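You operate a simulated robot arm through the tools that you are given. There is no shell and no other tool. Be economical: measure what you need, move in short steps, check, and stop when the job is done.

You run a simulated robot arm. Do the job below in one go: nothing can be reset, and whatever is moved stays where it is left.

## Task
Take the white log card and put it on top of the front filter cone. Take the pink log card and leave it on the green disc. Put the blue beaker on the long blue tray. Put one of the ice packs from the top of the long bench on the green cover. Take the tall beaker on the top of the long bench and put it away on the top of the water bench. Turn the dryer dial to 30 C. Put the brown bottle marked "No. 72" from the right end of the pine bench on the bench in front of the middle stand and the brown bottle labelled "No. 56" on the top of the white scale. Close the blue cover. Any order will do. Set down upright: white log card, pink log card, blue beaker, tall beaker, brown bottle.

It is judged by the outcome, as a careful person would: the job done as asked, and still so three seconds after it is handed in. It fails if anything else is knocked over, pushed out of place, dropped, spilled or broken. Lids that push on must go on centred and level and be pressed home; caps that screw on are set level and turned clockwise until they are tight.

## Robot
A 6-joint arm with a two-finger gripper on a trunk, on a base that drives. Base frame: it is fixed to the floor where the robot stands at the start and does not move with it; the origin is under the middle of the robot, x ahead of it, y to its left, z up. Units: m, degrees, N and s.
With the tool pointing down near the work surface it reaches from about 0.3 to 0.74 m from the robot's upright axis, wherever it stands. Its first joint turns from -166.0 to 166.0 degrees. Places, roughly: bench in front of the middle stand (52x25 cm) [-4.98, 0.74, 0.76]; blue beaker [0.5, -0.5, 0.75]; blue cover [-1.3, -1.1, 0.9]; brown bottle [-5, 2.25, 0.75]; dryer dial [-1.4, -0.3, 0.4]; front filter cone (10x13x6 cm) [0.5, -0.5, 0.8]; green cover (12x12x2 cm) [-1, -0.6, 0.8]; green disc (9x9x1 cm) [-1, 0.7, 0.8]; ice pack (4x11x13 cm) [-1, 0.3, 0.9]; long blue tray (26x15x3 cm) [0.5, 0.5, 0.8]; pink log card [0.5, -0.25, 0.75]; tall beaker [-1, 0.25, 0.75]; top of the water bench [-5, -2.6, 0.8]; top of the white scale [-5.2, -1.1, 0.9]; white log card [0.5, 0, 0.75]. Payload 1.57 kg.
The tool frame sits at the grasp point between the pads (the TCP): z along the fingers, y along the line on which they close. The tips reach 0.021 m beyond it. The gripper opens to 0.07 m. The gripper's body begins 0.05 m behind the TCP.
Orientation is told as [roll, pitch, yaw] about the base's x, y, z axes, in that order, counted from this pose: with the fingers straight down and closing along the base's y, the tool's x points along the base's -x, its y along +y and its z along -z.

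## Interface
- The arm moves only by the tool nudge_tool. Its argument "moves" is a list that holds one entry, the list of rows, each a list of 7 numbers: the opening, from 0 (shut) to 1 (fully open), then the shift along the tool's x, y, z in m, then the turn, a rotation vector about the tool's x, y, z in degrees. In form: [[[hand, tx, ty, tz, ax, ay, az], ...]]. A call has 1 to 8 rows; each row shifts and turns the commanded pose from where the row before left it, along the tool's axes as they then stand. Rows are played at 5 a second. More than 0.05 m and 8.6 degrees between two rows, or a gripper value outside its range, and nothing of the call is played. Where a pose cannot be reached the arm comes as near as it can. A force on the tool above 40 N (or 10 N above the force at the start of the call, whichever is more), or a blocked arm, ends the call early, and 0.2 s more pass. The fingers move at their own pace and stop on an object; they squeeze with about 30 N. The grip force told is the motor's: it shows also when the fingers shut on nothing. Time passes only in rows, and 0.2 s behind the last, so rows that do not move let the fingers close. It gives the time, the measured TCP pose, the force on the tool (base axes), the opening and the grip force at its end, in the units of the frame above (readings bear some noise), with the torque about the TCP (base axes, N m) and any sound that the robot's microphone picked up.
- Cameras (640 x 400 px; columns grow to the right, rows downward): "scene" is now at [-0.0016, 0.152, 1.4495]; the picture's right is [0.07, -1.00, -0.00], its down [-0.93, -0.07, -0.36] and it looks along [0.36, 0.03, -0.93] (base axes); focal length 214 px, centre (320, 200). "wrist" rides on the gripper at [0.079, 0.004, -0.081] in the tool frame; the picture's right is [-0.05, 1.00, 0.00], its down [-0.67, -0.04, -0.74] and it looks along [-0.74, -0.04, 0.67] (tool axes); focal length 256 px, centre (320, 200). There is no depth. A picture from a camera that has moved, and an enlarged one, comes with that camera's place and axes in the base frame and with its lens. The place of the scene camera against the robot may be out by one fixed shift of up to 0.012 m in any direction.
- snapshot(camera): a new picture of that camera. No time passes.
- steer(legs): drives the robot by 1 to 6 legs, each [ahead, left, turn to the left] in m, m and degrees, along the robot's own axes; the way and the turn of a leg run together, so that a leg with both is an arc; at most 1.5 m and 180 degrees a leg. The arm and the cameras ride along, it lands a little off, and it stops where it bumps. It gives what a move gives.
- turn_head(pan, tilt): turns the head with the scene camera to pan (to the left, within 155 degrees either way) and tilt (down, from -29 to 69), counted from straight ahead of the robot. It gives what a move gives.
- inspect(camera, box): a new picture of the part [left, top, right, bottom] of that camera's present view, enlarged. No time passes.
- hand_in(): hands the job in; it is judged then, once.

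Work in short steps. Places have to be worked out from the pictures, the camera data and where the tool is seen: move nearer, look again, correct. Check each grasp and each placing, and mend what went wrong. You have 483 turns and 220 pictures in all, those below and enlarged ones among them. Open the gripper and draw the arm clear of the work before you hand the job in, unless the task says otherwise; then end with one line.

The tools are called after "Emit:" as a command line: name --argument value ..., lists and objects as JSON in quotes. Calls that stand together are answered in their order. nudge_tool: Moves the arm, as the interface text tells. Its arguments: {"type":"object","properties":{"moves":{"type":"array","items":{"type":"array","items":{"type":"array","items":{"type":"number"}}}}},"required":["moves"]} The other tools are called the same way: steer (legs) drives the base; turn_head (pan, tilt) turns the head that bears the scene camera; snapshot (camera) takes a picture; inspect (camera, box) takes an enlarged picture of a part of a camera's view; hand_in () hands the job in.

At the start:

```text
clock: 0.0
ee_pos: [-0.1943, -0.3593, 1.0981]
tool_rot: [0.0, 0.0, 0.0]
ft_force: [0.2, -0.1, 0.1]
moment: [0.0, 0.03, 0.02]
finger_gap: 0.0702
gripper_force: 0.0
robot x, y, heading: [-0.0002, -0.0031, 0.1]
head pan, tilt: [4.3, 68.8]
```

scene: 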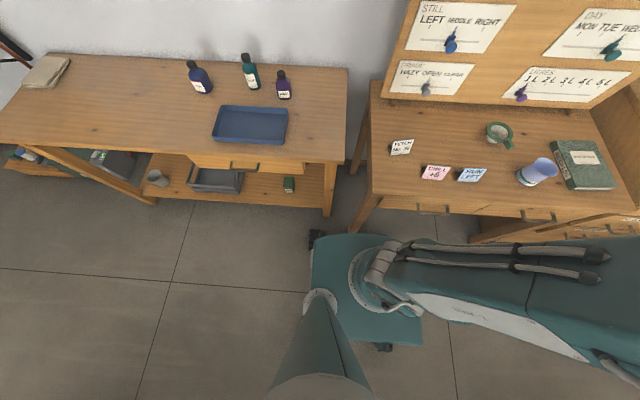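
wrist: 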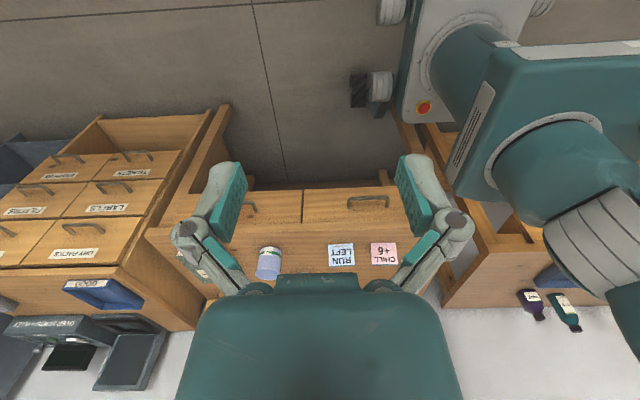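

I start by looking closely at the near bench with the cards.

Emit:
inspect --camera "scene" --box '[340, 60, 640, 250]'

Emit:
inspect --camera "scene" --box '[0, 40, 350, 220]'

```text
2.11 times, centred on (490, 155) of scene
camera zoom: at [-0.0016, 0.152, 1.4495], right [0.07, -1.0, 0.0], down [-0.93, -0.07, -0.36], along [0.36, 0.03, -0.93], focal length 452 px, centre (-38, 295)
```

zoom: 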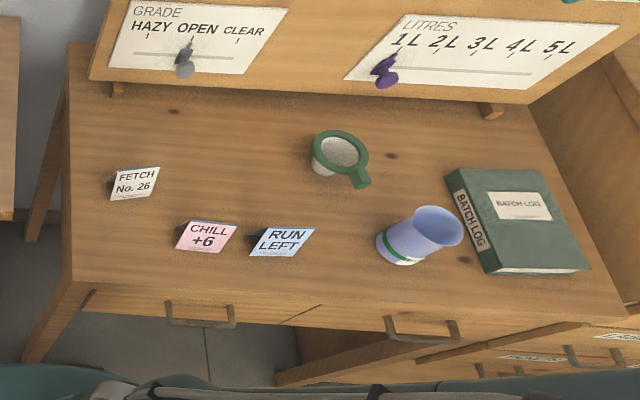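

```text
1.83 times, centred on (175, 130) of scene
camera zoom: at [-0.0016, 0.152, 1.4495], right [0.07, -1.0, 0.0], down [-0.93, -0.07, -0.36], along [0.36, 0.03, -0.93], focal length 392 px, centre (585, 328)
```

zoom: 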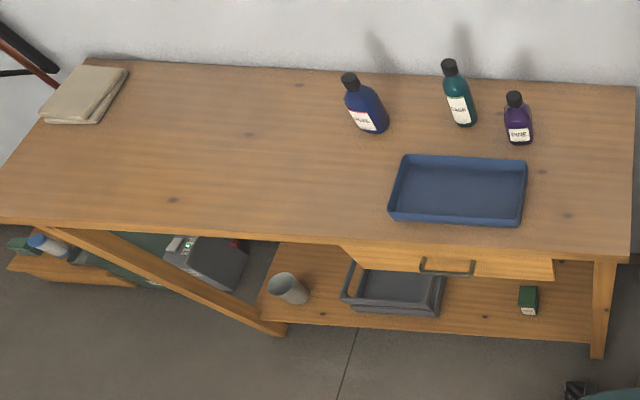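

Now a survey of the room with the head, starting to the right and behind.

Emit:
turn_head --pan 150 --tilt 30

Emit:
snapshot --camera "scene"

Emit:
turn_head --pan -145 --tilt 30

Emit:
snapshot --camera "scene"

Emit:
turn_head --pan 0 --tilt 35

Emit:
snapshot --camera "scene"

```text
clock: 2.3
ee_pos: [-0.1953, -0.3585, 1.0979]
tool_rot: [0.0, 0.0, 0.1]
ft_force: [0.4, 0.1, 0.0]
moment: [0.0, -0.01, 0.04]
finger_gap: 0.0702
gripper_force: 0.2
robot x, y, heading: [0.0006, 0.0007, -0.0]
head pan, tilt: [150.0, 30.0]
```

```text
215 pictures are left
camera scene: at [-0.1358, 0.193, 1.5009], right [0.5, 0.87, 0.0], down [0.43, -0.25, -0.87], along [-0.75, 0.43, -0.5], focal length 214 px, centre (320, 200)
```

scene: 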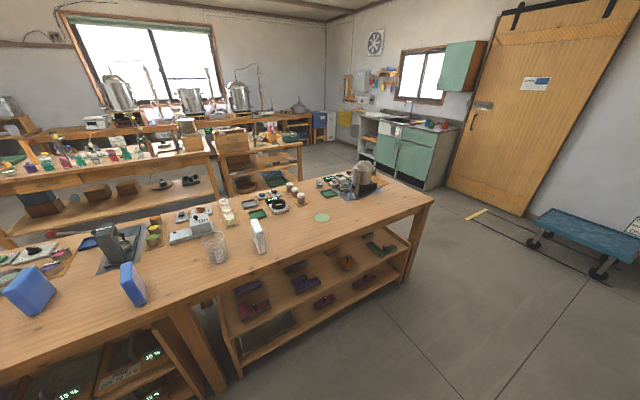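

```text
clock: 6.3
ee_pos: [-0.1948, -0.3587, 1.0982]
tool_rot: [0.0, 0.0, 0.1]
ft_force: [0.2, -0.6, 0.2]
moment: [0.02, -0.02, -0.02]
finger_gap: 0.0699
gripper_force: 0.1
robot x, y, heading: [-0.0019, 0.0006, -0.1]
head pan, tilt: [-145.0, 30.0]
```

```text
214 pictures are left
camera scene: at [-0.1315, 0.0959, 1.5009], right [-0.57, 0.82, 0.0], down [0.41, 0.29, -0.87], along [-0.71, -0.5, -0.5], focal length 214 px, centre (320, 200)
```

scene: 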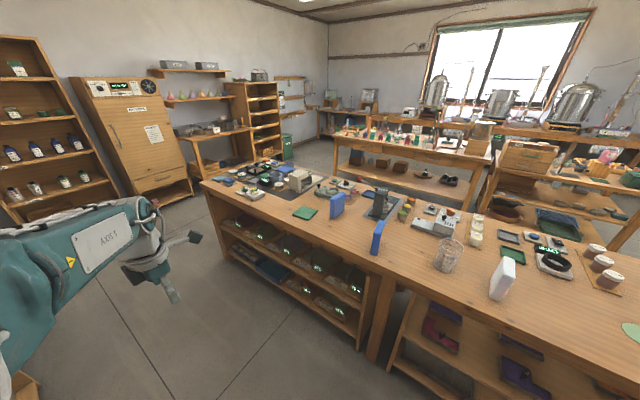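

```text
clock: 8.6
ee_pos: [-0.1945, -0.3587, 1.0989]
tool_rot: [0.0, 0.0, 0.0]
ft_force: [-0.6, -0.3, -0.8]
moment: [0.0, -0.02, 0.04]
finger_gap: 0.07
gripper_force: 0.1
robot x, y, heading: [-0.0017, 0.0016, -0.2]
head pan, tilt: [0.0, 35.0]
```

```text
213 pictures are left
camera scene: at [0.0307, 0.1477, 1.4932], right [0.0, -1.0, 0.0], down [-0.57, 0.0, -0.82], along [0.82, 0.0, -0.57], focal length 214 px, centre (320, 200)
```

scene: 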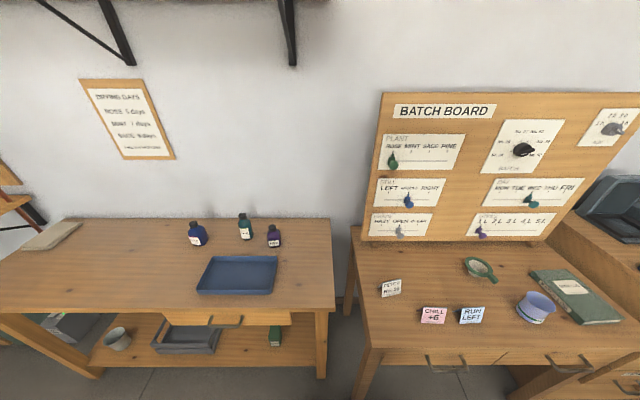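

Zooming in on the cone and cards from this view.

Emit:
inspect --camera "scene" --box '[360, 240, 560, 340]'

Emit:
inspect --camera "scene" --box '[360, 90, 640, 250]'

```text
3.20 times, centred on (460, 290) of scene
camera zoom: at [0.0307, 0.1477, 1.4932], right [0.0, -1.0, 0.0], down [-0.57, 0.0, -0.82], along [0.82, 0.0, -0.57], focal length 686 px, centre (-128, -88)
```

zoom: 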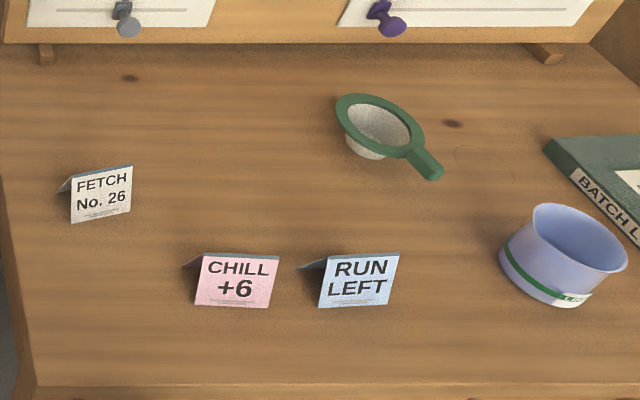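

```text
2.29 times, centred on (500, 170) of scene
camera zoom: at [0.0307, 0.1477, 1.4932], right [0.0, -1.0, 0.0], down [-0.57, 0.0, -0.82], along [0.82, 0.0, -0.57], focal length 490 px, centre (-91, 269)
```

zoom: 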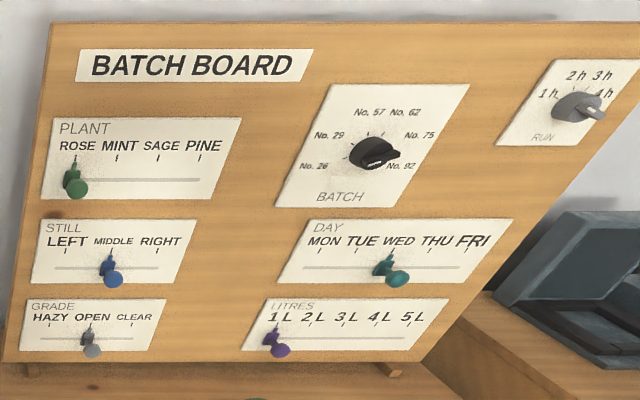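

The card, cone and beaker are on the near bench; I shift the robot to the right 0.22 m so that both card and cone are well within reach.

Emit:
steer --legs '[[0, -0.22, 0]]'

Emit:
nudge_tool --moves '[[[1, -0.05, 0, 0, 0, 0, 0], [1, -0.05, 0, 0, 0, 0, 0], [1, -0.05, 0, 0, 0, 0, 0], [1, -0.05, 0, 0, 0, 0, 0], [1, -0.05, 0, 0, 0, 0, 0], [1, -0.05, 0, 0, 0, 0, 0], [1, -0.05, 0, 0, 0, 0, 0]]]'

```text
clock: 10.3
ee_pos: [-0.1975, -0.5739, 1.1003]
tool_rot: [-0.1, 0.0, 0.1]
ft_force: [-0.2, 0.5, 0.0]
moment: [0.01, 0.04, 0.01]
finger_gap: 0.0701
gripper_force: 0.0
robot x, y, heading: [-0.0032, -0.2183, 0.2]
head pan, tilt: [0.0, 35.0]
```

```text
clock: 11.9
ee_pos: [0.1536, -0.5699, 1.0989]
tool_rot: [-0.3, 0.0, 0.1]
ft_force: [-0.6, 0.2, -0.2]
moment: [0.03, 0.02, 0.0]
finger_gap: 0.0703
gripper_force: 0.1
robot x, y, heading: [-0.0012, -0.2181, -0.0]
head pan, tilt: [0.0, 35.0]
```

Swinging the arm in front, toward the white card.

Emit:
nudge_tool --moves '[[[1, -0.02, 0.044, 0, 0, 0, 0], [1, -0.02, 0.044, 0, 0, 0, 0], [1, -0.02, 0.044, 0, 0, 0, 0], [1, -0.02, 0.044, 0, 0, 0, 0], [1, -0.02, 0.044, 0, 0, 0, 0], [1, -0.02, 0.044, 0, 0, 0, 0], [1, -0.02, 0.044, 0.01, 0, 0, 0], [1, -0.02, 0.044, 0.01, 0, 0, 0]]]'

Emit:
nudge_tool --moves '[[[1, 0, 0.04, 0.03, 0, 0, 0], [1, 0, 0.04, 0.03, 0, 0, 0], [1, 0, 0, 0.04, 0, 0, 0]]]'

Emit:
snapshot --camera "wrist"

```text
clock: 13.7
ee_pos: [0.3108, -0.2184, 1.0802]
tool_rot: [-0.4, 0.0, 0.2]
ft_force: [-1.0, 0.0, -0.1]
moment: [-0.01, -0.01, 0.01]
finger_gap: 0.0699
gripper_force: 0.1
robot x, y, heading: [-0.005, -0.2194, 0.2]
head pan, tilt: [0.0, 35.0]
```

```text
clock: 14.5
ee_pos: [0.3123, -0.1373, 0.9774]
tool_rot: [-0.3, 0.0, 0.1]
ft_force: [-0.1, -0.8, 0.0]
moment: [0.0, 0.0, -0.01]
finger_gap: 0.0698
gripper_force: 0.0
robot x, y, heading: [-0.0022, -0.2169, 0.3]
head pan, tilt: [0.0, 35.0]
```

```text
210 pictures are left
camera wrist: at [0.2325, -0.1342, 1.0587], right [0.05, 1.0, -0.01], down [0.67, -0.03, 0.74], along [0.74, -0.04, -0.67], focal length 256 px, centre (320, 200)
```

wrist: 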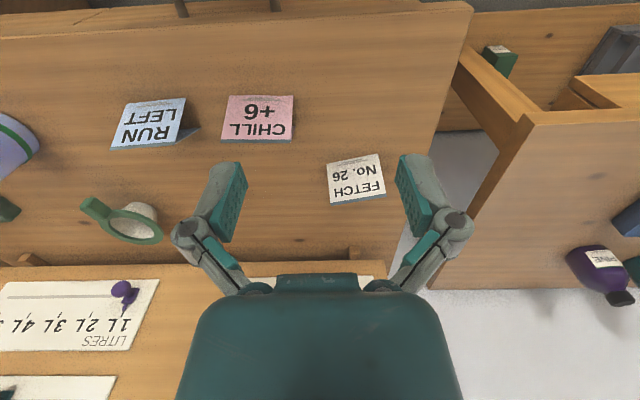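

Zooming on the white card to measure its ridge and feet.

Emit:
inspect --camera "wrist" --box '[200, 80, 420, 220]'

Emit:
turn_head --pan 0 --tilt 55

Emit:
snapshot --camera "scene"

```text
2.86 times, centred on (310, 150) of wrist
camera zoom: at [0.2325, -0.1342, 1.0587], right [0.05, 1.0, -0.01], down [0.67, -0.03, 0.74], along [0.74, -0.04, -0.67], focal length 731 px, centre (349, 343)
```

zoom: 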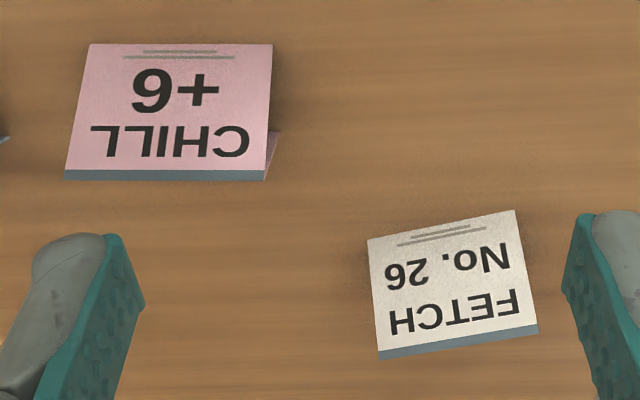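

```text
clock: 15.3
ee_pos: [0.3125, -0.1372, 0.979]
tool_rot: [-0.2, 0.0, 0.1]
ft_force: [-0.2, -0.7, 0.8]
moment: [0.01, 0.0, 0.04]
finger_gap: 0.07
gripper_force: 0.1
robot x, y, heading: [-0.0022, -0.2191, 0.2]
head pan, tilt: [0.0, 55.0]
```

```text
208 pictures are left
camera scene: at [0.011, -0.076, 1.467], right [0.0, -1.0, 0.0], down [-0.82, 0.0, -0.57], along [0.57, 0.01, -0.82], focal length 214 px, centre (320, 200)
```

scene: 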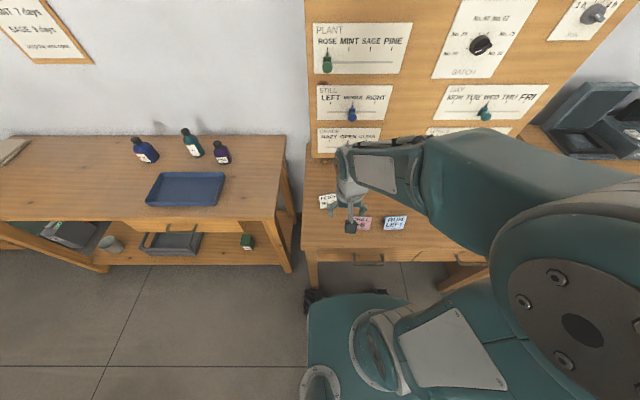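

The ridge seems about z 0.80–0.83 and turned some 11°. I move over the card and turn the hand so the fingers close across the ridge.

Emit:
nudge_tool --moves '[[[1, -0.046, 0.009, 0, 0, 0, 0], [1, -0.046, 0.009, 0, 0, 0, 0], [1, -0.046, 0.009, 0, 0, 0, 0], [1, -0.046, 0.009, 0, 0, 0, 0], [1, 0, 0, 0, 0, 0, 8], [1, 0, 0, 0, 0, 0, 8], [1, 0, 0, 0, 0, 0, 8], [1, 0, 0, 0, 0, 0, 8]]]'

Emit:
nudge_tool --moves '[[[1, 0, 0, 0, 0, 0, 8], [1, 0, 0, 0, 0, 0, 8], [1, 0, 0, 0, 0, 0, 8], [1, 0, 0, 0, 0, 0, 8], [1, 0, 0, 0, 0, 0, 8], [1, 0, 0, 0, 0, 0, 6]]]'

Emit:
snapshot --camera "wrist"

```text
clock: 17.1
ee_pos: [0.4962, -0.1011, 0.9786]
tool_rot: [-0.2, -0.1, -31.9]
ft_force: [-0.1, -1.7, 0.2]
moment: [0.01, 0.0, 0.02]
finger_gap: 0.0702
gripper_force: 0.1
robot x, y, heading: [-0.0051, -0.2157, 0.3]
head pan, tilt: [0.0, 55.0]
```

```text
clock: 18.5
ee_pos: [0.4958, -0.1021, 0.9787]
tool_rot: [-0.1, -0.3, -78.0]
ft_force: [0.9, 0.1, 1.1]
moment: [-0.01, 0.0, 0.0]
finger_gap: 0.07
gripper_force: 0.1
robot x, y, heading: [-0.0042, -0.215, -0.0]
head pan, tilt: [0.0, 55.0]
```

```text
207 pictures are left
camera wrist: at [0.4832, -0.0246, 1.0592], right [0.99, 0.16, 0.0], down [0.1, -0.65, 0.75], along [0.12, -0.74, -0.66], focal length 256 px, centre (320, 200)
```

wrist: 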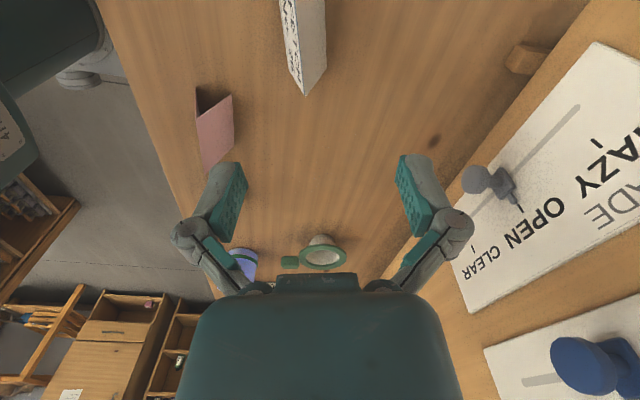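

The card is seen end on now; zooming.

Emit:
inspect --camera "wrist" --box '[220, 0, 420, 125]'

```text
3.20 times, centred on (320, 62) of wrist
camera zoom: at [0.4832, -0.0246, 1.0592], right [0.99, 0.16, 0.0], down [0.1, -0.65, 0.75], along [0.12, -0.74, -0.66], focal length 819 px, centre (320, 640)
```

zoom: 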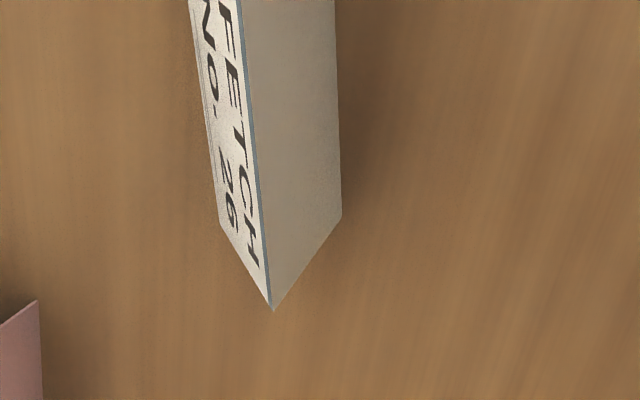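

I place the ridge middle at about (0.481, -0.099), ridge z ≈ 0.838, bench ≈ 0.79. I centre and descend most of the way, then look.

Emit:
nudge_tool --moves '[[[1, 0.006, -0.014, 0.03, 0, 0, 0], [1, 0, 0, 0.04, 0, 0, 0], [1, 0, 0, 0.03, 0, 0, 0], [1, 0, 0, 0, 0, 0, 0]]]'

Emit:
snapshot --camera "wrist"

```text
clock: 19.5
ee_pos: [0.4811, -0.0984, 0.8775]
tool_rot: [0.0, -0.3, -77.9]
ft_force: [0.2, 1.0, -0.6]
moment: [-0.01, 0.01, -0.04]
finger_gap: 0.07
gripper_force: 0.1
robot x, y, heading: [-0.0077, -0.2144, 0.4]
head pan, tilt: [0.0, 55.0]
```

```text
205 pictures are left
camera wrist: at [0.468, -0.0207, 0.9588], right [0.99, 0.16, 0.0], down [0.11, -0.65, 0.75], along [0.12, -0.74, -0.66], focal length 256 px, centre (320, 200)
```

wrist: 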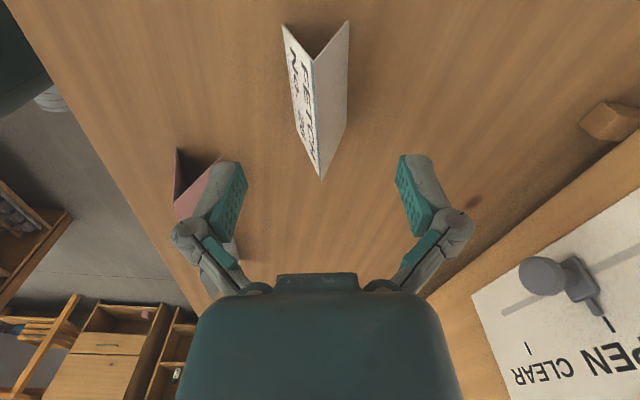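

Card is centred between the fingers. Descend 0.06 and close.

Emit:
nudge_tool --moves '[[[1, 0, 0, 0.03, 0, 0, 0], [1, 0, 0, 0.03, 0, 0, 0], [1, 0, 0, 0, 0, 0, 0], [0, 0, 0, 0, 0, 0, 0], [0, 0, 0, 0, 0, 0, 0], [0, 0, 0, 0, 0, 0, 0]]]'

Emit:
nudge_tool --moves '[[[0, 0, 0, -0.03, 0, 0, 0], [0, 0, 0, -0.04, 0, 0, 0], [0, 0, 0, -0.04, 0, 0, 0], [0, 0, 0, -0.02, 0, 0, 0]]]'

Emit:
snapshot --camera "wrist"

```text
clock: 20.9
ee_pos: [0.4807, -0.0981, 0.8195]
tool_rot: [0.1, -0.2, -78.0]
ft_force: [-3.0, 0.0, 26.6]
moment: [-0.03, 0.06, 0.04]
finger_gap: 0.0235
gripper_force: 30.2
robot x, y, heading: [-0.002, -0.2181, 0.2]
head pan, tilt: [0.0, 55.0]
```

```text
clock: 21.9
ee_pos: [0.4798, -0.0991, 0.9499]
tool_rot: [-0.1, -0.3, -77.8]
ft_force: [0.3, 0.7, 0.2]
moment: [-0.04, 0.01, -0.01]
finger_gap: 0.0238
gripper_force: 30.2
robot x, y, heading: [-0.0009, -0.2177, 0.2]
head pan, tilt: [0.0, 55.0]
```

```text
204 pictures are left
camera wrist: at [0.4681, -0.0206, 1.0297], right [0.99, 0.16, 0.0], down [0.11, -0.65, 0.75], along [0.12, -0.74, -0.66], focal length 256 px, centre (320, 200)
```

wrist: 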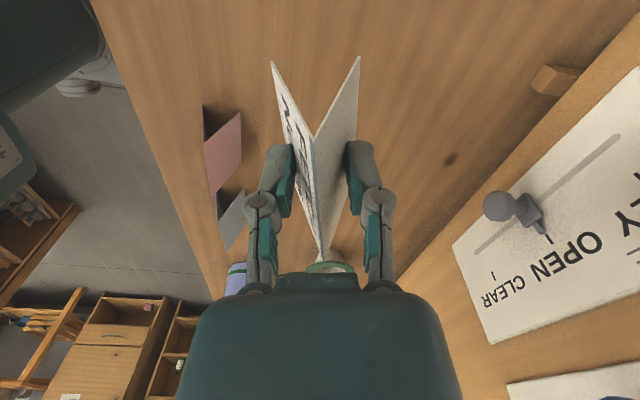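

The card is held (gap 0.024). I move to a spot beside the cone where the wrist camera can see it unblocked.

Emit:
nudge_tool --moves '[[[0, -0.036, -0.024, -0.01, 0, 0, 0], [0, -0.036, -0.024, -0.01, 0, 0, 0], [0, -0.036, -0.024, -0.01, 0, 0, 0], [0, -0.036, -0.024, -0.01, 0, 0, 0], [0, -0.036, -0.024, -0.01, 0, 0, 0], [0, 0, 0, 0, 0, 0, 0]]]'

Emit:
snapshot --camera "wrist"

Emit:
snapshot --camera "scene"

```text
clock: 23.3
ee_pos: [0.4014, -0.3013, 1.0]
tool_rot: [-0.1, -0.3, -77.7]
ft_force: [0.0, -0.3, 0.4]
moment: [0.02, -0.01, 0.01]
finger_gap: 0.0237
gripper_force: 29.2
robot x, y, heading: [-0.0055, -0.2173, 0.1]
head pan, tilt: [0.0, 55.0]
```

```text
203 pictures are left
camera wrist: at [0.3884, -0.2232, 1.0806], right [0.99, 0.16, 0.0], down [0.11, -0.65, 0.75], along [0.12, -0.74, -0.66], focal length 256 px, centre (320, 200)
```

wrist: 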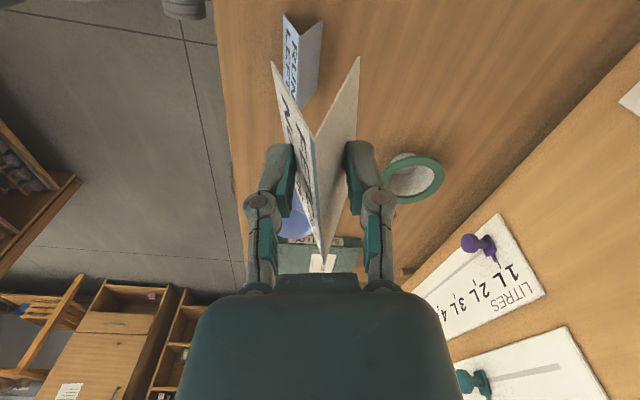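

```text
202 pictures are left
camera scene: at [0.0115, -0.0768, 1.467], right [0.0, -1.0, -0.01], down [-0.82, 0.0, -0.57], along [0.57, 0.01, -0.82], focal length 214 px, centre (320, 200)
```

scene: 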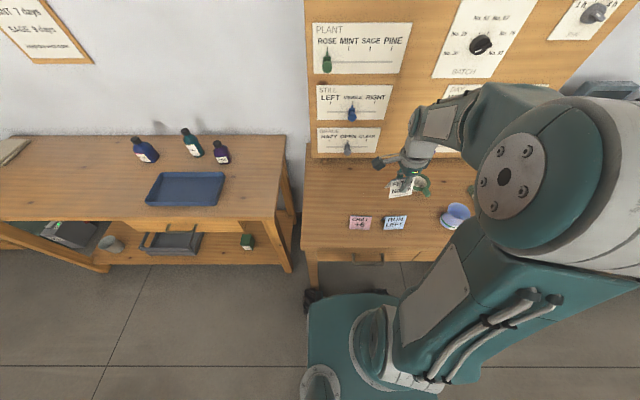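

The cone's ring is partly behind a finger; I shift 0.05 m further and zoom on it.

Emit:
nudge_tool --moves '[[[0, 0, -0.05, 0, 0, 0, 0], [0, 0, 0, 0, 0, 0, 0]]]'

Emit:
inspect --camera "wrist" --box '[370, 120, 530, 220]'

```text
clock: 23.9
ee_pos: [0.3542, -0.3106, 0.9986]
tool_rot: [0.0, -0.3, -77.8]
ft_force: [-0.1, 0.2, -0.3]
moment: [0.04, -0.01, 0.0]
finger_gap: 0.0239
gripper_force: 29.9
robot x, y, heading: [-0.0055, -0.2144, 0.2]
head pan, tilt: [0.0, 55.0]
```

```text
4.00 times, centred on (450, 170) of wrist
camera zoom: at [0.3406, -0.233, 1.0793], right [0.99, 0.16, 0.0], down [0.11, -0.65, 0.75], along [0.12, -0.74, -0.66], focal length 1024 px, centre (-200, 320)
```

zoom: 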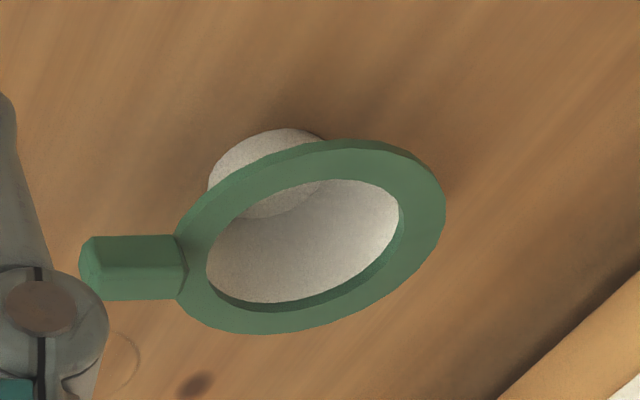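

Estimates of the rim height disagree (0.82–0.84), so I rise 0.1 m and look at the cone again for a second bearing.

Emit:
nudge_tool --moves '[[[0, 0, 0, -0.05, 0, 0, 0], [0, 0, 0, -0.05, 0, 0, 0], [0, 0, 0, 0, 0, 0, 0]]]'

Emit:
inspect --camera "wrist" --box '[350, 80, 510, 180]'

```text
clock: 24.7
ee_pos: [0.3512, -0.3111, 1.1001]
tool_rot: [-0.1, -0.3, -77.8]
ft_force: [0.9, 0.3, -0.8]
moment: [0.01, 0.0, -0.02]
finger_gap: 0.0232
gripper_force: 30.0
robot x, y, heading: [-0.0046, -0.2169, 0.2]
head pan, tilt: [0.0, 55.0]
```

```text
4.00 times, centred on (430, 130) of wrist
camera zoom: at [0.3387, -0.2328, 1.1799], right [0.99, 0.16, 0.0], down [0.11, -0.65, 0.75], along [0.12, -0.74, -0.66], focal length 1024 px, centre (-120, 480)
```

zoom: 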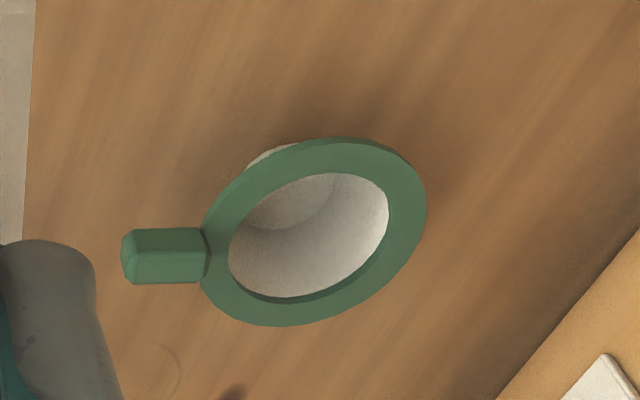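

Rim comes out near z 0.82 with the centre about (0.556, -0.449). Moving above it with the card at a safe height.

Emit:
nudge_tool --moves '[[[0, -0.0297, 0.0285, 0.015, 0, 0, 0], [0, -0.0297, 0.0285, 0.015, 0, 0, 0], [0, -0.0297, 0.0285, 0.015, 0, 0, 0], [0, -0.0297, 0.0285, 0.015, 0, 0, 0], [0, -0.0297, 0.0285, 0.02, 0, 0, 0], [0, -0.0297, 0.0285, 0.03, 0, 0, 0], [0, 0, 0, 0.03, 0, 0, 0], [0, 0, 0, 0, 0, 0, 0]]]'

Emit:
snapshot --camera "wrist"

```text
refused: row 6 steps farther than a row can; nothing moved
```

```text
199 pictures are left
camera wrist: at [0.3387, -0.2328, 1.1799], right [0.99, 0.16, 0.0], down [0.11, -0.65, 0.75], along [0.12, -0.74, -0.66], focal length 256 px, centre (320, 200)
```

wrist: 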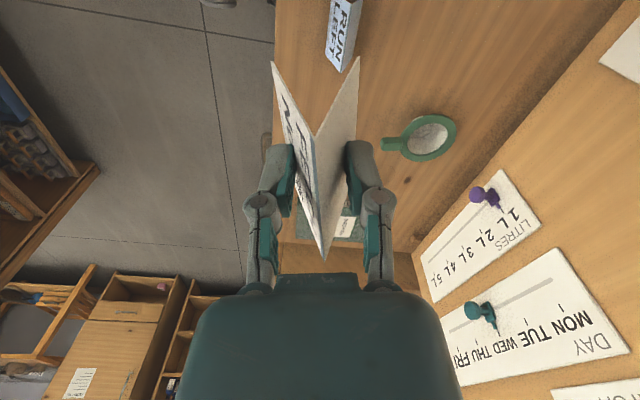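

A row was too long; same move with shorter rows.

Emit:
nudge_tool --moves '[[[0, -0.0297, 0.0285, 0.015, 0, 0, 0], [0, -0.0297, 0.0285, 0.015, 0, 0, 0], [0, -0.0297, 0.0285, 0.015, 0, 0, 0], [0, -0.0297, 0.0285, 0.015, 0, 0, 0], [0, -0.0297, 0.0285, 0.015, 0, 0, 0], [0, -0.0297, 0.0285, 0.015, 0, 0, 0], [0, 0, 0, 0.05, 0, 0, 0], [0, 0, 0, 0, 0, 0, 0]]]'

Emit:
snapshot --camera "wrist"

```text
clock: 26.5
ee_pos: [0.5578, -0.4499, 0.9621]
tool_rot: [-0.1, -0.3, -77.8]
ft_force: [-0.4, 0.2, 0.0]
moment: [0.02, 0.0, 0.02]
finger_gap: 0.0236
gripper_force: 30.0
robot x, y, heading: [-0.0065, -0.2179, 0.2]
head pan, tilt: [0.0, 55.0]
```

```text
198 pictures are left
camera wrist: at [0.5448, -0.3716, 1.0423], right [0.99, 0.16, 0.0], down [0.11, -0.65, 0.75], along [0.12, -0.74, -0.66], focal length 256 px, centre (320, 200)
```

wrist: 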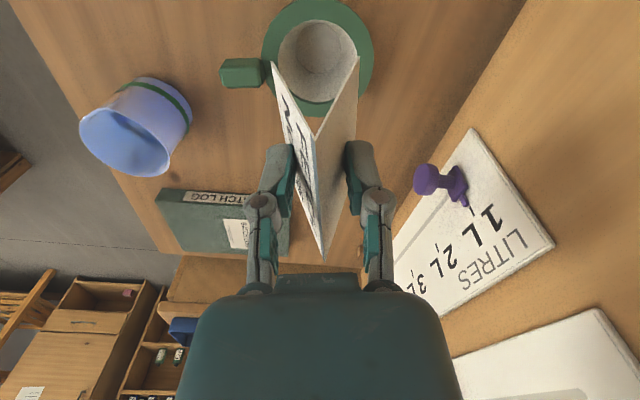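

Ring is nearly centred below the card. Descend 0.05 and look.

Emit:
nudge_tool --moves '[[[0, 0, 0, 0.025, 0, 0, 0], [0, 0, 0, 0.025, 0, 0, 0], [0, 0, 0, 0, 0, 0, 0]]]'

Emit:
inspect --camera "wrist" --box '[200, 0, 440, 150]'

```text
clock: 27.3
ee_pos: [0.5561, -0.4491, 0.9101]
tool_rot: [-0.1, -0.2, -77.9]
ft_force: [0.1, 0.6, -1.4]
moment: [0.01, 0.02, -0.01]
finger_gap: 0.0235
gripper_force: 30.0
robot x, y, heading: [-0.0031, -0.2167, 0.2]
head pan, tilt: [0.0, 55.0]
```

```text
2.67 times, centred on (320, 75) of wrist
camera zoom: at [0.5436, -0.3717, 0.9914], right [0.99, 0.16, 0.0], down [0.11, -0.65, 0.75], along [0.12, -0.74, -0.66], focal length 683 px, centre (320, 533)
```

zoom: 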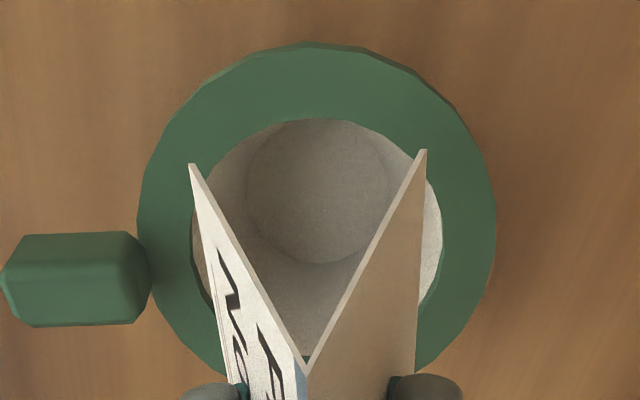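

Card should shift about 7 mm along away from the camera to be centred on the ring; then descend 2 cm.

Emit:
nudge_tool --moves '[[[0, -0.007, 0, 0.01, 0, 0, 0], [0, 0, 0, 0.01, 0, 0, 0], [0, 0, 0, 0, 0, 0, 0]]]'

Emit:
inspect --camera "wrist" --box '[200, 0, 440, 150]'

```text
clock: 28.1
ee_pos: [0.5581, -0.4554, 0.8894]
tool_rot: [-0.1, -0.4, -77.8]
ft_force: [0.0, 0.2, 0.4]
moment: [-0.04, -0.01, 0.02]
finger_gap: 0.023
gripper_force: 30.0
robot x, y, heading: [-0.0044, -0.2151, 0.2]
head pan, tilt: [0.0, 55.0]
```

```text
2.67 times, centred on (320, 75) of wrist
camera zoom: at [0.5458, -0.3786, 0.9709], right [0.99, 0.16, 0.0], down [0.11, -0.65, 0.75], along [0.12, -0.74, -0.66], focal length 683 px, centre (320, 533)
```

zoom: 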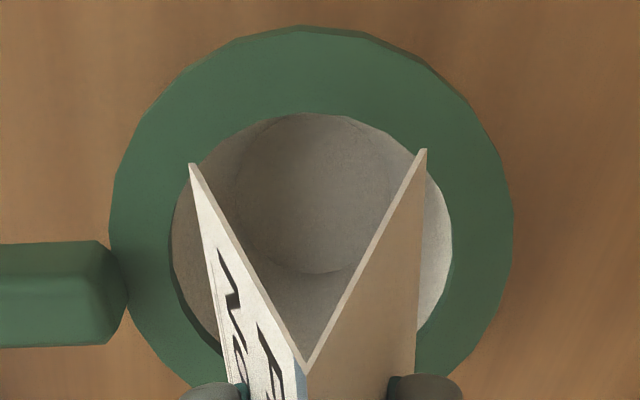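

Well centred now. Descend 2 cm with slight y correction, then check forces.

Emit:
nudge_tool --moves '[[[0, 0, -0.0015, 0.01, 0, 0, 0], [0, 0, 0, 0.008, 0, 0, 0], [0, 0, 0, 0, 0, 0, 0]]]'

Emit:
inspect --camera "wrist" --box '[200, 0, 440, 150]'

```text
clock: 28.9
ee_pos: [0.5577, -0.4567, 0.8725]
tool_rot: [-0.1, -0.3, -77.9]
ft_force: [0.7, 0.4, -0.5]
moment: [0.0, 0.02, -0.03]
finger_gap: 0.0231
gripper_force: 29.8
robot x, y, heading: [-0.0006, -0.2163, 0.1]
head pan, tilt: [0.0, 55.0]
```

```text
2.67 times, centred on (320, 75) of wrist
camera zoom: at [0.545, -0.3789, 0.9527], right [0.99, 0.16, 0.0], down [0.11, -0.65, 0.75], along [0.12, -0.74, -0.66], focal length 683 px, centre (320, 533)
```

zoom: 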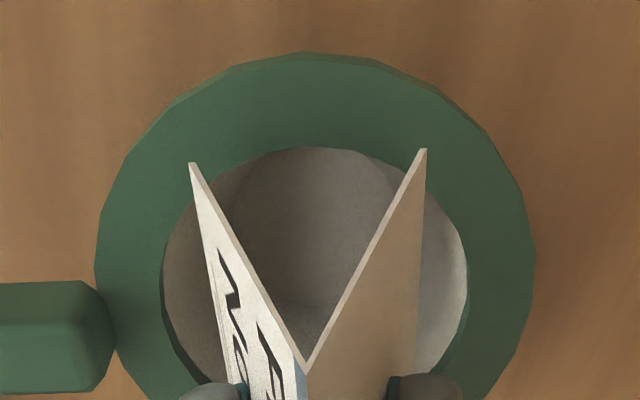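

No contact yet. Continue down in small steps.

Emit:
nudge_tool --moves '[[[0, 0, 0, 0.004, 0, 0, 0], [0, 0, 0, 0.004, 0, 0, 0], [0, 0, 0, 0, 0, 0, 0]]]'

Emit:
nudge_tool --moves '[[[0, 0, 0, 0.003, 0, 0, 0], [0, 0, 0, 0, 0, 0, 0]]]'

Emit:
inspect --camera "wrist" --box '[200, 0, 440, 150]'

```text
clock: 29.7
ee_pos: [0.5577, -0.4575, 0.8632]
tool_rot: [-0.1, -0.3, -77.9]
ft_force: [0.2, 0.8, 0.0]
moment: [0.0, 0.0, -0.03]
finger_gap: 0.0234
gripper_force: 30.2
robot x, y, heading: [-0.0002, -0.2122, 0.1]
head pan, tilt: [0.0, 55.0]
```

```text
clock: 30.3
ee_pos: [0.5593, -0.4585, 0.862]
tool_rot: [-0.1, -0.3, -77.9]
ft_force: [-0.7, 0.2, 10.6]
moment: [0.07, 0.0, 0.0]
finger_gap: 0.023
gripper_force: 30.4
robot x, y, heading: [-0.0014, -0.2221, 0.1]
head pan, tilt: [0.0, 55.0]
```

```text
2.67 times, centred on (320, 75) of wrist
camera zoom: at [0.5452, -0.3793, 0.9431], right [0.99, 0.16, 0.0], down [0.1, -0.65, 0.75], along [0.12, -0.74, -0.66], focal length 683 px, centre (320, 533)
```

zoom: 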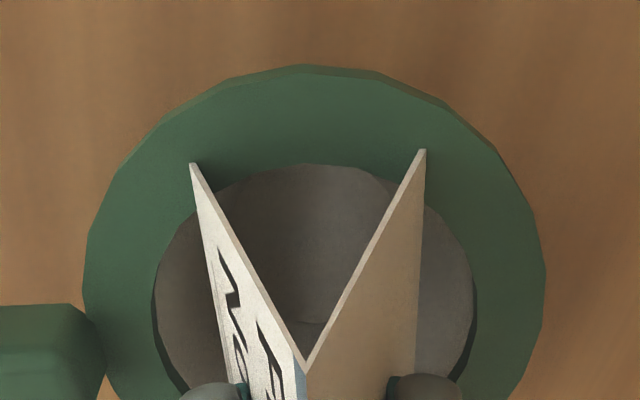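

Contact at 10 N with both near corners on the ring. Release, then rise.

Emit:
nudge_tool --moves '[[[0, 0, 0, -0.001, 0, 0, 0], [0.5, 0, 0, 0, 0, 0, 0], [1, 0, 0, 0, 0, 0, 0], [1, 0, 0, 0, 0, 0, 0], [1, 0, 0, -0.02, 0, 0, 0], [1, 0, 0, -0.05, 0, 0, 0], [1, 0, 0, -0.05, 0, 0, 0]]]'

Emit:
snapshot --camera "wrist"

```text
clock: 31.9
ee_pos: [0.5579, -0.454, 0.9814]
tool_rot: [-0.2, -0.3, -77.8]
ft_force: [0.6, -0.3, -0.9]
moment: [0.0, -0.01, -0.04]
finger_gap: 0.0699
gripper_force: 0.1
robot x, y, heading: [0.0006, -0.2183, 0.3]
head pan, tilt: [0.0, 55.0]
```

```text
193 pictures are left
camera wrist: at [0.5449, -0.3767, 1.0611], right [0.99, 0.16, 0.0], down [0.11, -0.65, 0.75], along [0.12, -0.74, -0.66], focal length 256 px, centre (320, 200)
```

wrist: 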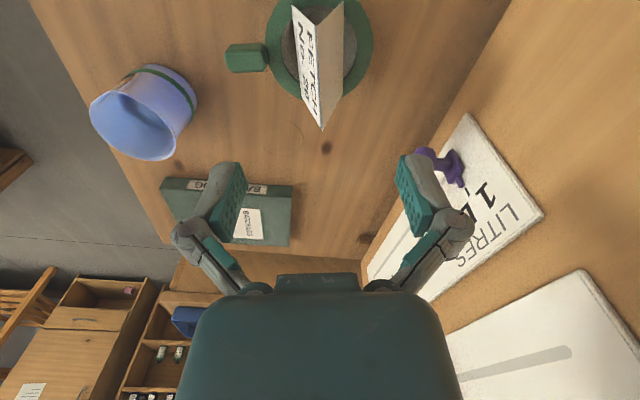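

The white card stands on the cone. Next the blue beaker; close look at it from both cameras.

Emit:
inspect --camera "wrist" --box '[60, 40, 260, 165]'

Emit:
inspect --camera "scene" --box '[300, 130, 540, 280]'

```text
3.20 times, centred on (160, 102) of wrist
camera zoom: at [0.5449, -0.3767, 1.0611], right [0.99, 0.16, 0.0], down [0.11, -0.65, 0.75], along [0.12, -0.74, -0.66], focal length 819 px, centre (832, 512)
```

zoom: 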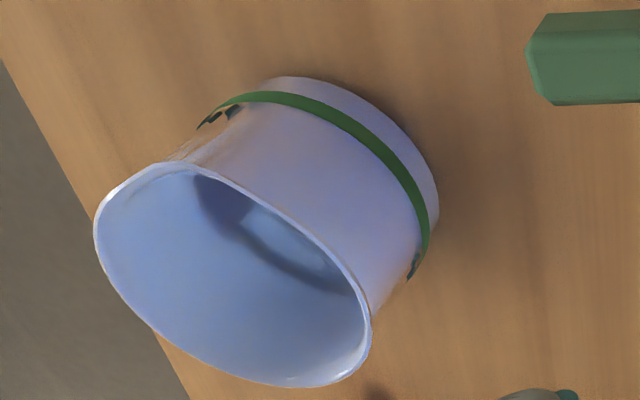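

```text
2.67 times, centred on (420, 205) of scene
camera zoom: at [0.0123, -0.0773, 1.467], right [0.0, -1.0, -0.01], down [-0.82, 0.0, -0.57], along [0.57, 0.01, -0.82], focal length 572 px, centre (53, 187)
```

zoom: 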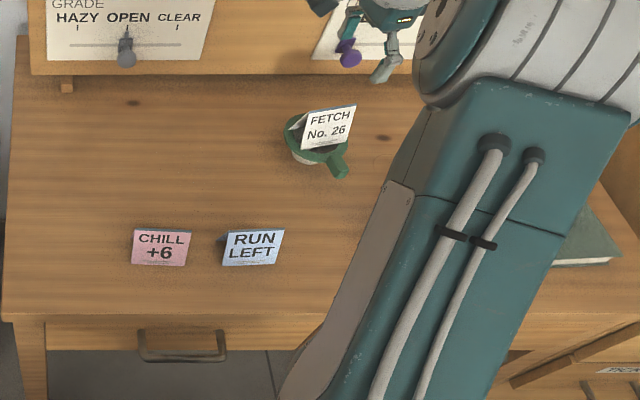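

The white card is good. The beaker is about 8–9 cm wide, so I'll grip it by its wall. First I move to view it between the fingers.

Emit:
nudge_tool --moves '[[[1, 0.0205, -0.031, -0.005, 0, 0, 0], [1, 0.0205, -0.031, -0.005, 0, 0, 0], [1, 0.0205, -0.031, -0.005, 0, 0, 0], [1, 0.0205, -0.031, -0.005, 0, 0, 0], [1, 0, 0, 0, 0, 0, 0]]]'

Emit:
inspect --camera "wrist" --box '[200, 80, 440, 230]'

```text
clock: 33.1
ee_pos: [0.4188, -0.4023, 1.0005]
tool_rot: [-0.1, -0.3, -77.9]
ft_force: [-0.3, 0.2, 0.8]
moment: [-0.01, -0.01, -0.02]
finger_gap: 0.07
gripper_force: 0.0
robot x, y, heading: [-0.0051, -0.2174, 0.2]
head pan, tilt: [0.0, 55.0]
```

```text
2.67 times, centred on (320, 155) of wrist
camera zoom: at [0.4058, -0.3238, 1.0809], right [0.99, 0.16, 0.0], down [0.11, -0.65, 0.75], along [0.12, -0.74, -0.66], focal length 683 px, centre (320, 320)
```

zoom: 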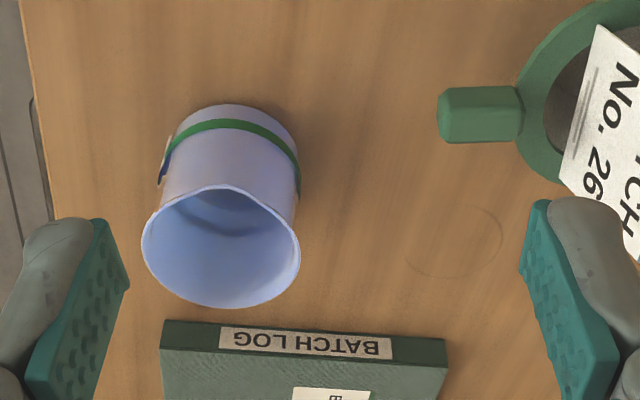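

Beaker rim is centred near (0.395, -0.534, 0.855), ~7 cm wide. I go over its +x wall with one finger to enter the mouth.

Emit:
nudge_tool --moves '[[[1, -0.0413, -0.0058, 0.02, 0, 0, 0], [1, -0.0413, -0.0058, 0.02, 0, 0, 0], [1, -0.0413, -0.0058, 0.02, 0, 0, 0], [1, 0, 0, 0.035, 0, 0, 0], [1, 0, 0, 0, 0, 0, 0]]]'

Emit:
snapshot --camera "wrist"

```text
clock: 34.3
ee_pos: [0.4264, -0.5267, 0.9101]
tool_rot: [-0.1, -0.3, -77.8]
ft_force: [-0.3, -0.6, 0.2]
moment: [-0.01, 0.0, 0.04]
finger_gap: 0.0699
gripper_force: 0.0
robot x, y, heading: [-0.0054, -0.2167, 0.0]
head pan, tilt: [0.0, 55.0]
```

```text
189 pictures are left
camera wrist: at [0.4134, -0.4499, 0.9907], right [0.99, 0.16, 0.0], down [0.11, -0.65, 0.75], along [0.12, -0.74, -0.66], focal length 256 px, centre (320, 200)
```

wrist: 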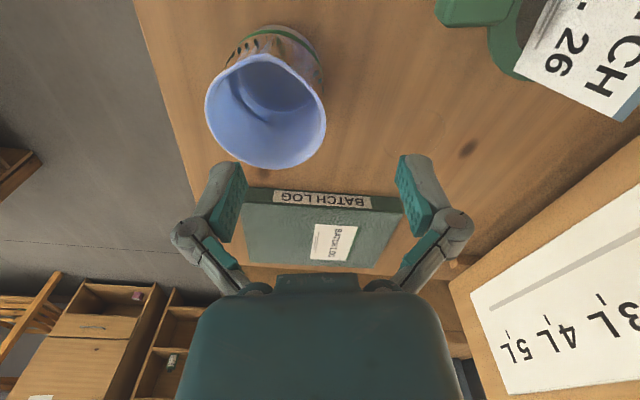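

Wall lies nearly at the TCP; shift 5 mm and descend to 0.845, then close.

Emit:
nudge_tool --moves '[[[1, 0.005, 0.001, 0.02, 0, 0, 0], [1, 0, 0, 0.025, 0, 0, 0], [1, 0, 0, 0.02, 0, 0, 0], [1, 0, 0, 0, 0, 0, 0]]]'

Emit:
snapshot --camera "wrist"

```text
clock: 35.3
ee_pos: [0.428, -0.5228, 0.842]
tool_rot: [-0.1, -0.4, -77.8]
ft_force: [-0.4, 0.6, -0.7]
moment: [-0.01, 0.03, -0.03]
finger_gap: 0.0701
gripper_force: 0.0
robot x, y, heading: [-0.0013, -0.2168, 0.1]
head pan, tilt: [0.0, 55.0]
```

```text
188 pictures are left
camera wrist: at [0.4146, -0.4452, 0.9235], right [0.99, 0.16, 0.0], down [0.11, -0.65, 0.75], along [0.12, -0.74, -0.66], focal length 256 px, centre (320, 200)
```

wrist: 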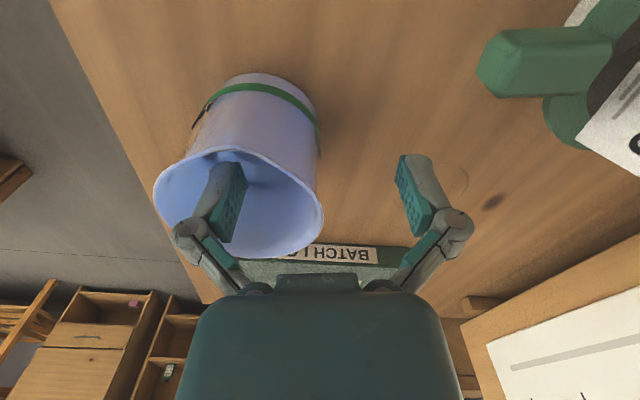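

One finger is inside, the wall is midway. Close and lift.

Emit:
nudge_tool --moves '[[[0, 0, 0, 0, 0, 0, 0], [0, 0, 0, 0, 0, 0, 0], [0, 0, 0, 0, 0, 0, 0], [0, 0, 0, 0, 0, 0, 0]]]'

Emit:
nudge_tool --moves '[[[0, 0, 0, -0.02, 0, 0, 0], [0, 0, 0, -0.04, 0, 0, 0], [0, 0, 0, -0.05, 0, 0, 0], [0, 0, 0, -0.05, 0, 0, 0], [0, 0, 0, 0, 0, 0, 0]]]'

Emit:
snapshot --camera "wrist"

```text
clock: 36.3
ee_pos: [0.428, -0.5233, 0.844]
tool_rot: [0.0, -0.4, -77.8]
ft_force: [2.9, -1.4, 18.9]
moment: [0.36, 0.37, -0.02]
finger_gap: 0.0062
gripper_force: 30.1
robot x, y, heading: [-0.0042, -0.2159, 0.0]
head pan, tilt: [0.0, 55.0]
```

```text
clock: 37.5
ee_pos: [0.4286, -0.5242, 1.0057]
tool_rot: [-0.2, -0.3, -77.8]
ft_force: [-0.5, 0.7, -0.8]
moment: [0.0, -0.04, 0.01]
finger_gap: 0.0058
gripper_force: 29.9
robot x, y, heading: [-0.0043, -0.2159, 0.1]
head pan, tilt: [0.0, 55.0]
```

```text
187 pictures are left
camera wrist: at [0.4157, -0.4455, 1.0859], right [0.99, 0.16, 0.0], down [0.11, -0.65, 0.75], along [0.12, -0.74, -0.66], focal length 256 px, centre (320, 200)
```

wrist: 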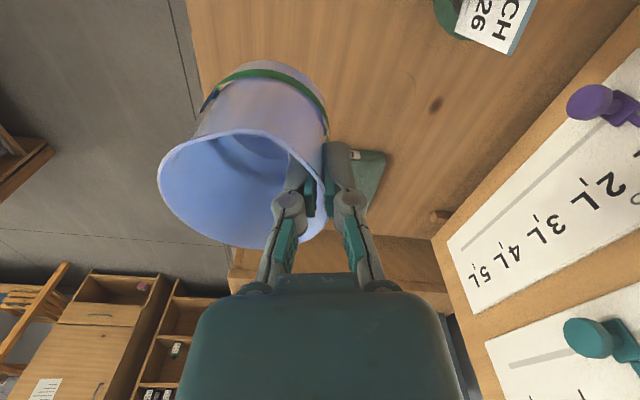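

Beaker is held. I drive left 0.55 m toward the tray (centre about (0.54, 0.46)).

Emit:
steer --legs '[[0, 0.55, 0]]'

Emit:
turn_head --pan 0 --tilt 55

Emit:
snapshot --camera "scene"

```text
clock: 40.7
ee_pos: [0.4273, 0.0249, 1.0024]
tool_rot: [-0.2, -0.1, -77.9]
ft_force: [-0.2, -0.6, -2.0]
moment: [0.05, -0.02, 0.01]
finger_gap: 0.006
gripper_force: 29.5
robot x, y, heading: [-0.0002, 0.3336, -0.1]
head pan, tilt: [0.0, 55.0]
```

```text
clock: 41.3
ee_pos: [0.4292, 0.0268, 1.0027]
tool_rot: [-0.2, -0.2, -78.0]
ft_force: [0.2, -0.3, -0.4]
moment: [0.01, 0.0, -0.01]
finger_gap: 0.006
gripper_force: 30.0
robot x, y, heading: [-0.0012, 0.3361, -0.2]
head pan, tilt: [0.0, 55.0]
```

```text
186 pictures are left
camera scene: at [0.0128, 0.4798, 1.4651], right [0.0, -1.0, 0.0], down [-0.82, 0.0, -0.57], along [0.57, 0.0, -0.82], focal length 214 px, centre (320, 200)
```

scene: 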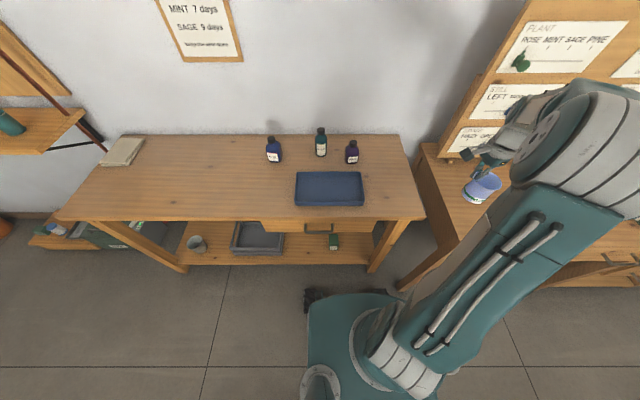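

Tray centre ≈ (0.535, 0.445). Carrying the beaker above it.

Emit:
nudge_tool --moves '[[[0, 0.0393, 0.0217, 0, 0, 0, 0], [0, 0.0393, 0.0217, 0, 0, 0, 0], [0, 0.0393, 0.0217, 0, 0, 0, 0], [0, 0.0393, 0.0217, 0, 0, 0, 0], [0, 0.0393, 0.0217, 0, 0, 0, 0], [0, 0.0393, 0.0217, 0, 0, 0, 0], [0, 0.0393, 0.0217, 0, 0, 0, 0], [0, 0.0393, 0.0217, 0, 0, 0, 0]]]'

Emit:
nudge_tool --moves '[[[0, 0.0393, 0.0217, 0, 0, 0, 0], [0, 0.0393, 0.0217, 0, 0, 0, 0], [0, 0, 0, 0.04, 0, 0, 0], [0, 0, 0, 0, 0, 0, 0]]]'

Emit:
snapshot --camera "wrist"

Emit:
snapshot --camera "scene"

```text
clock: 43.1
ee_pos: [0.5316, 0.3719, 1.0017]
tool_rot: [-0.3, -0.5, -78.0]
ft_force: [0.3, -0.1, -0.4]
moment: [0.02, -0.04, -0.02]
finger_gap: 0.0062
gripper_force: 30.1
robot x, y, heading: [-0.0007, 0.3345, -0.1]
head pan, tilt: [0.0, 55.0]
```

```text
clock: 44.1
ee_pos: [0.5583, 0.4573, 0.9617]
tool_rot: [-0.2, -0.4, -78.0]
ft_force: [0.6, -0.4, -1.1]
moment: [0.01, -0.02, 0.01]
finger_gap: 0.006
gripper_force: 30.1
robot x, y, heading: [-0.0068, 0.3365, 0.1]
head pan, tilt: [0.0, 55.0]
```

```text
185 pictures are left
camera wrist: at [0.5451, 0.5366, 1.0423], right [0.99, 0.15, 0.0], down [0.1, -0.65, 0.75], along [0.11, -0.74, -0.66], focal length 256 px, centre (320, 200)
```

wrist: 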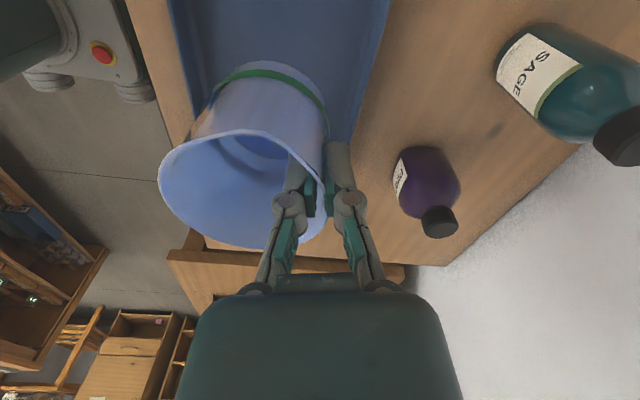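

```text
184 pictures are left
camera scene: at [0.0134, 0.4836, 1.4648], right [0.0, -1.0, 0.0], down [-0.82, 0.0, -0.57], along [0.57, 0.0, -0.82], focal length 214 px, centre (320, 200)
```

scene: 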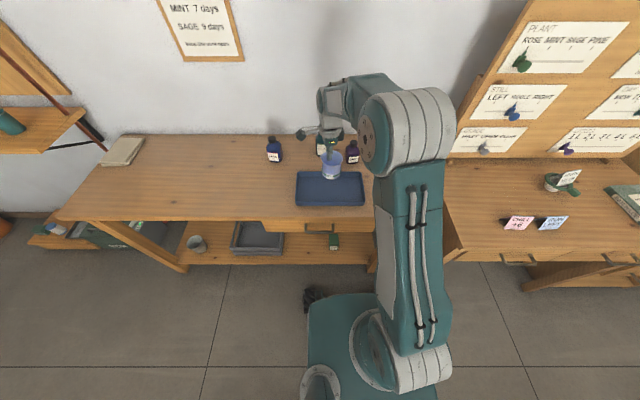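

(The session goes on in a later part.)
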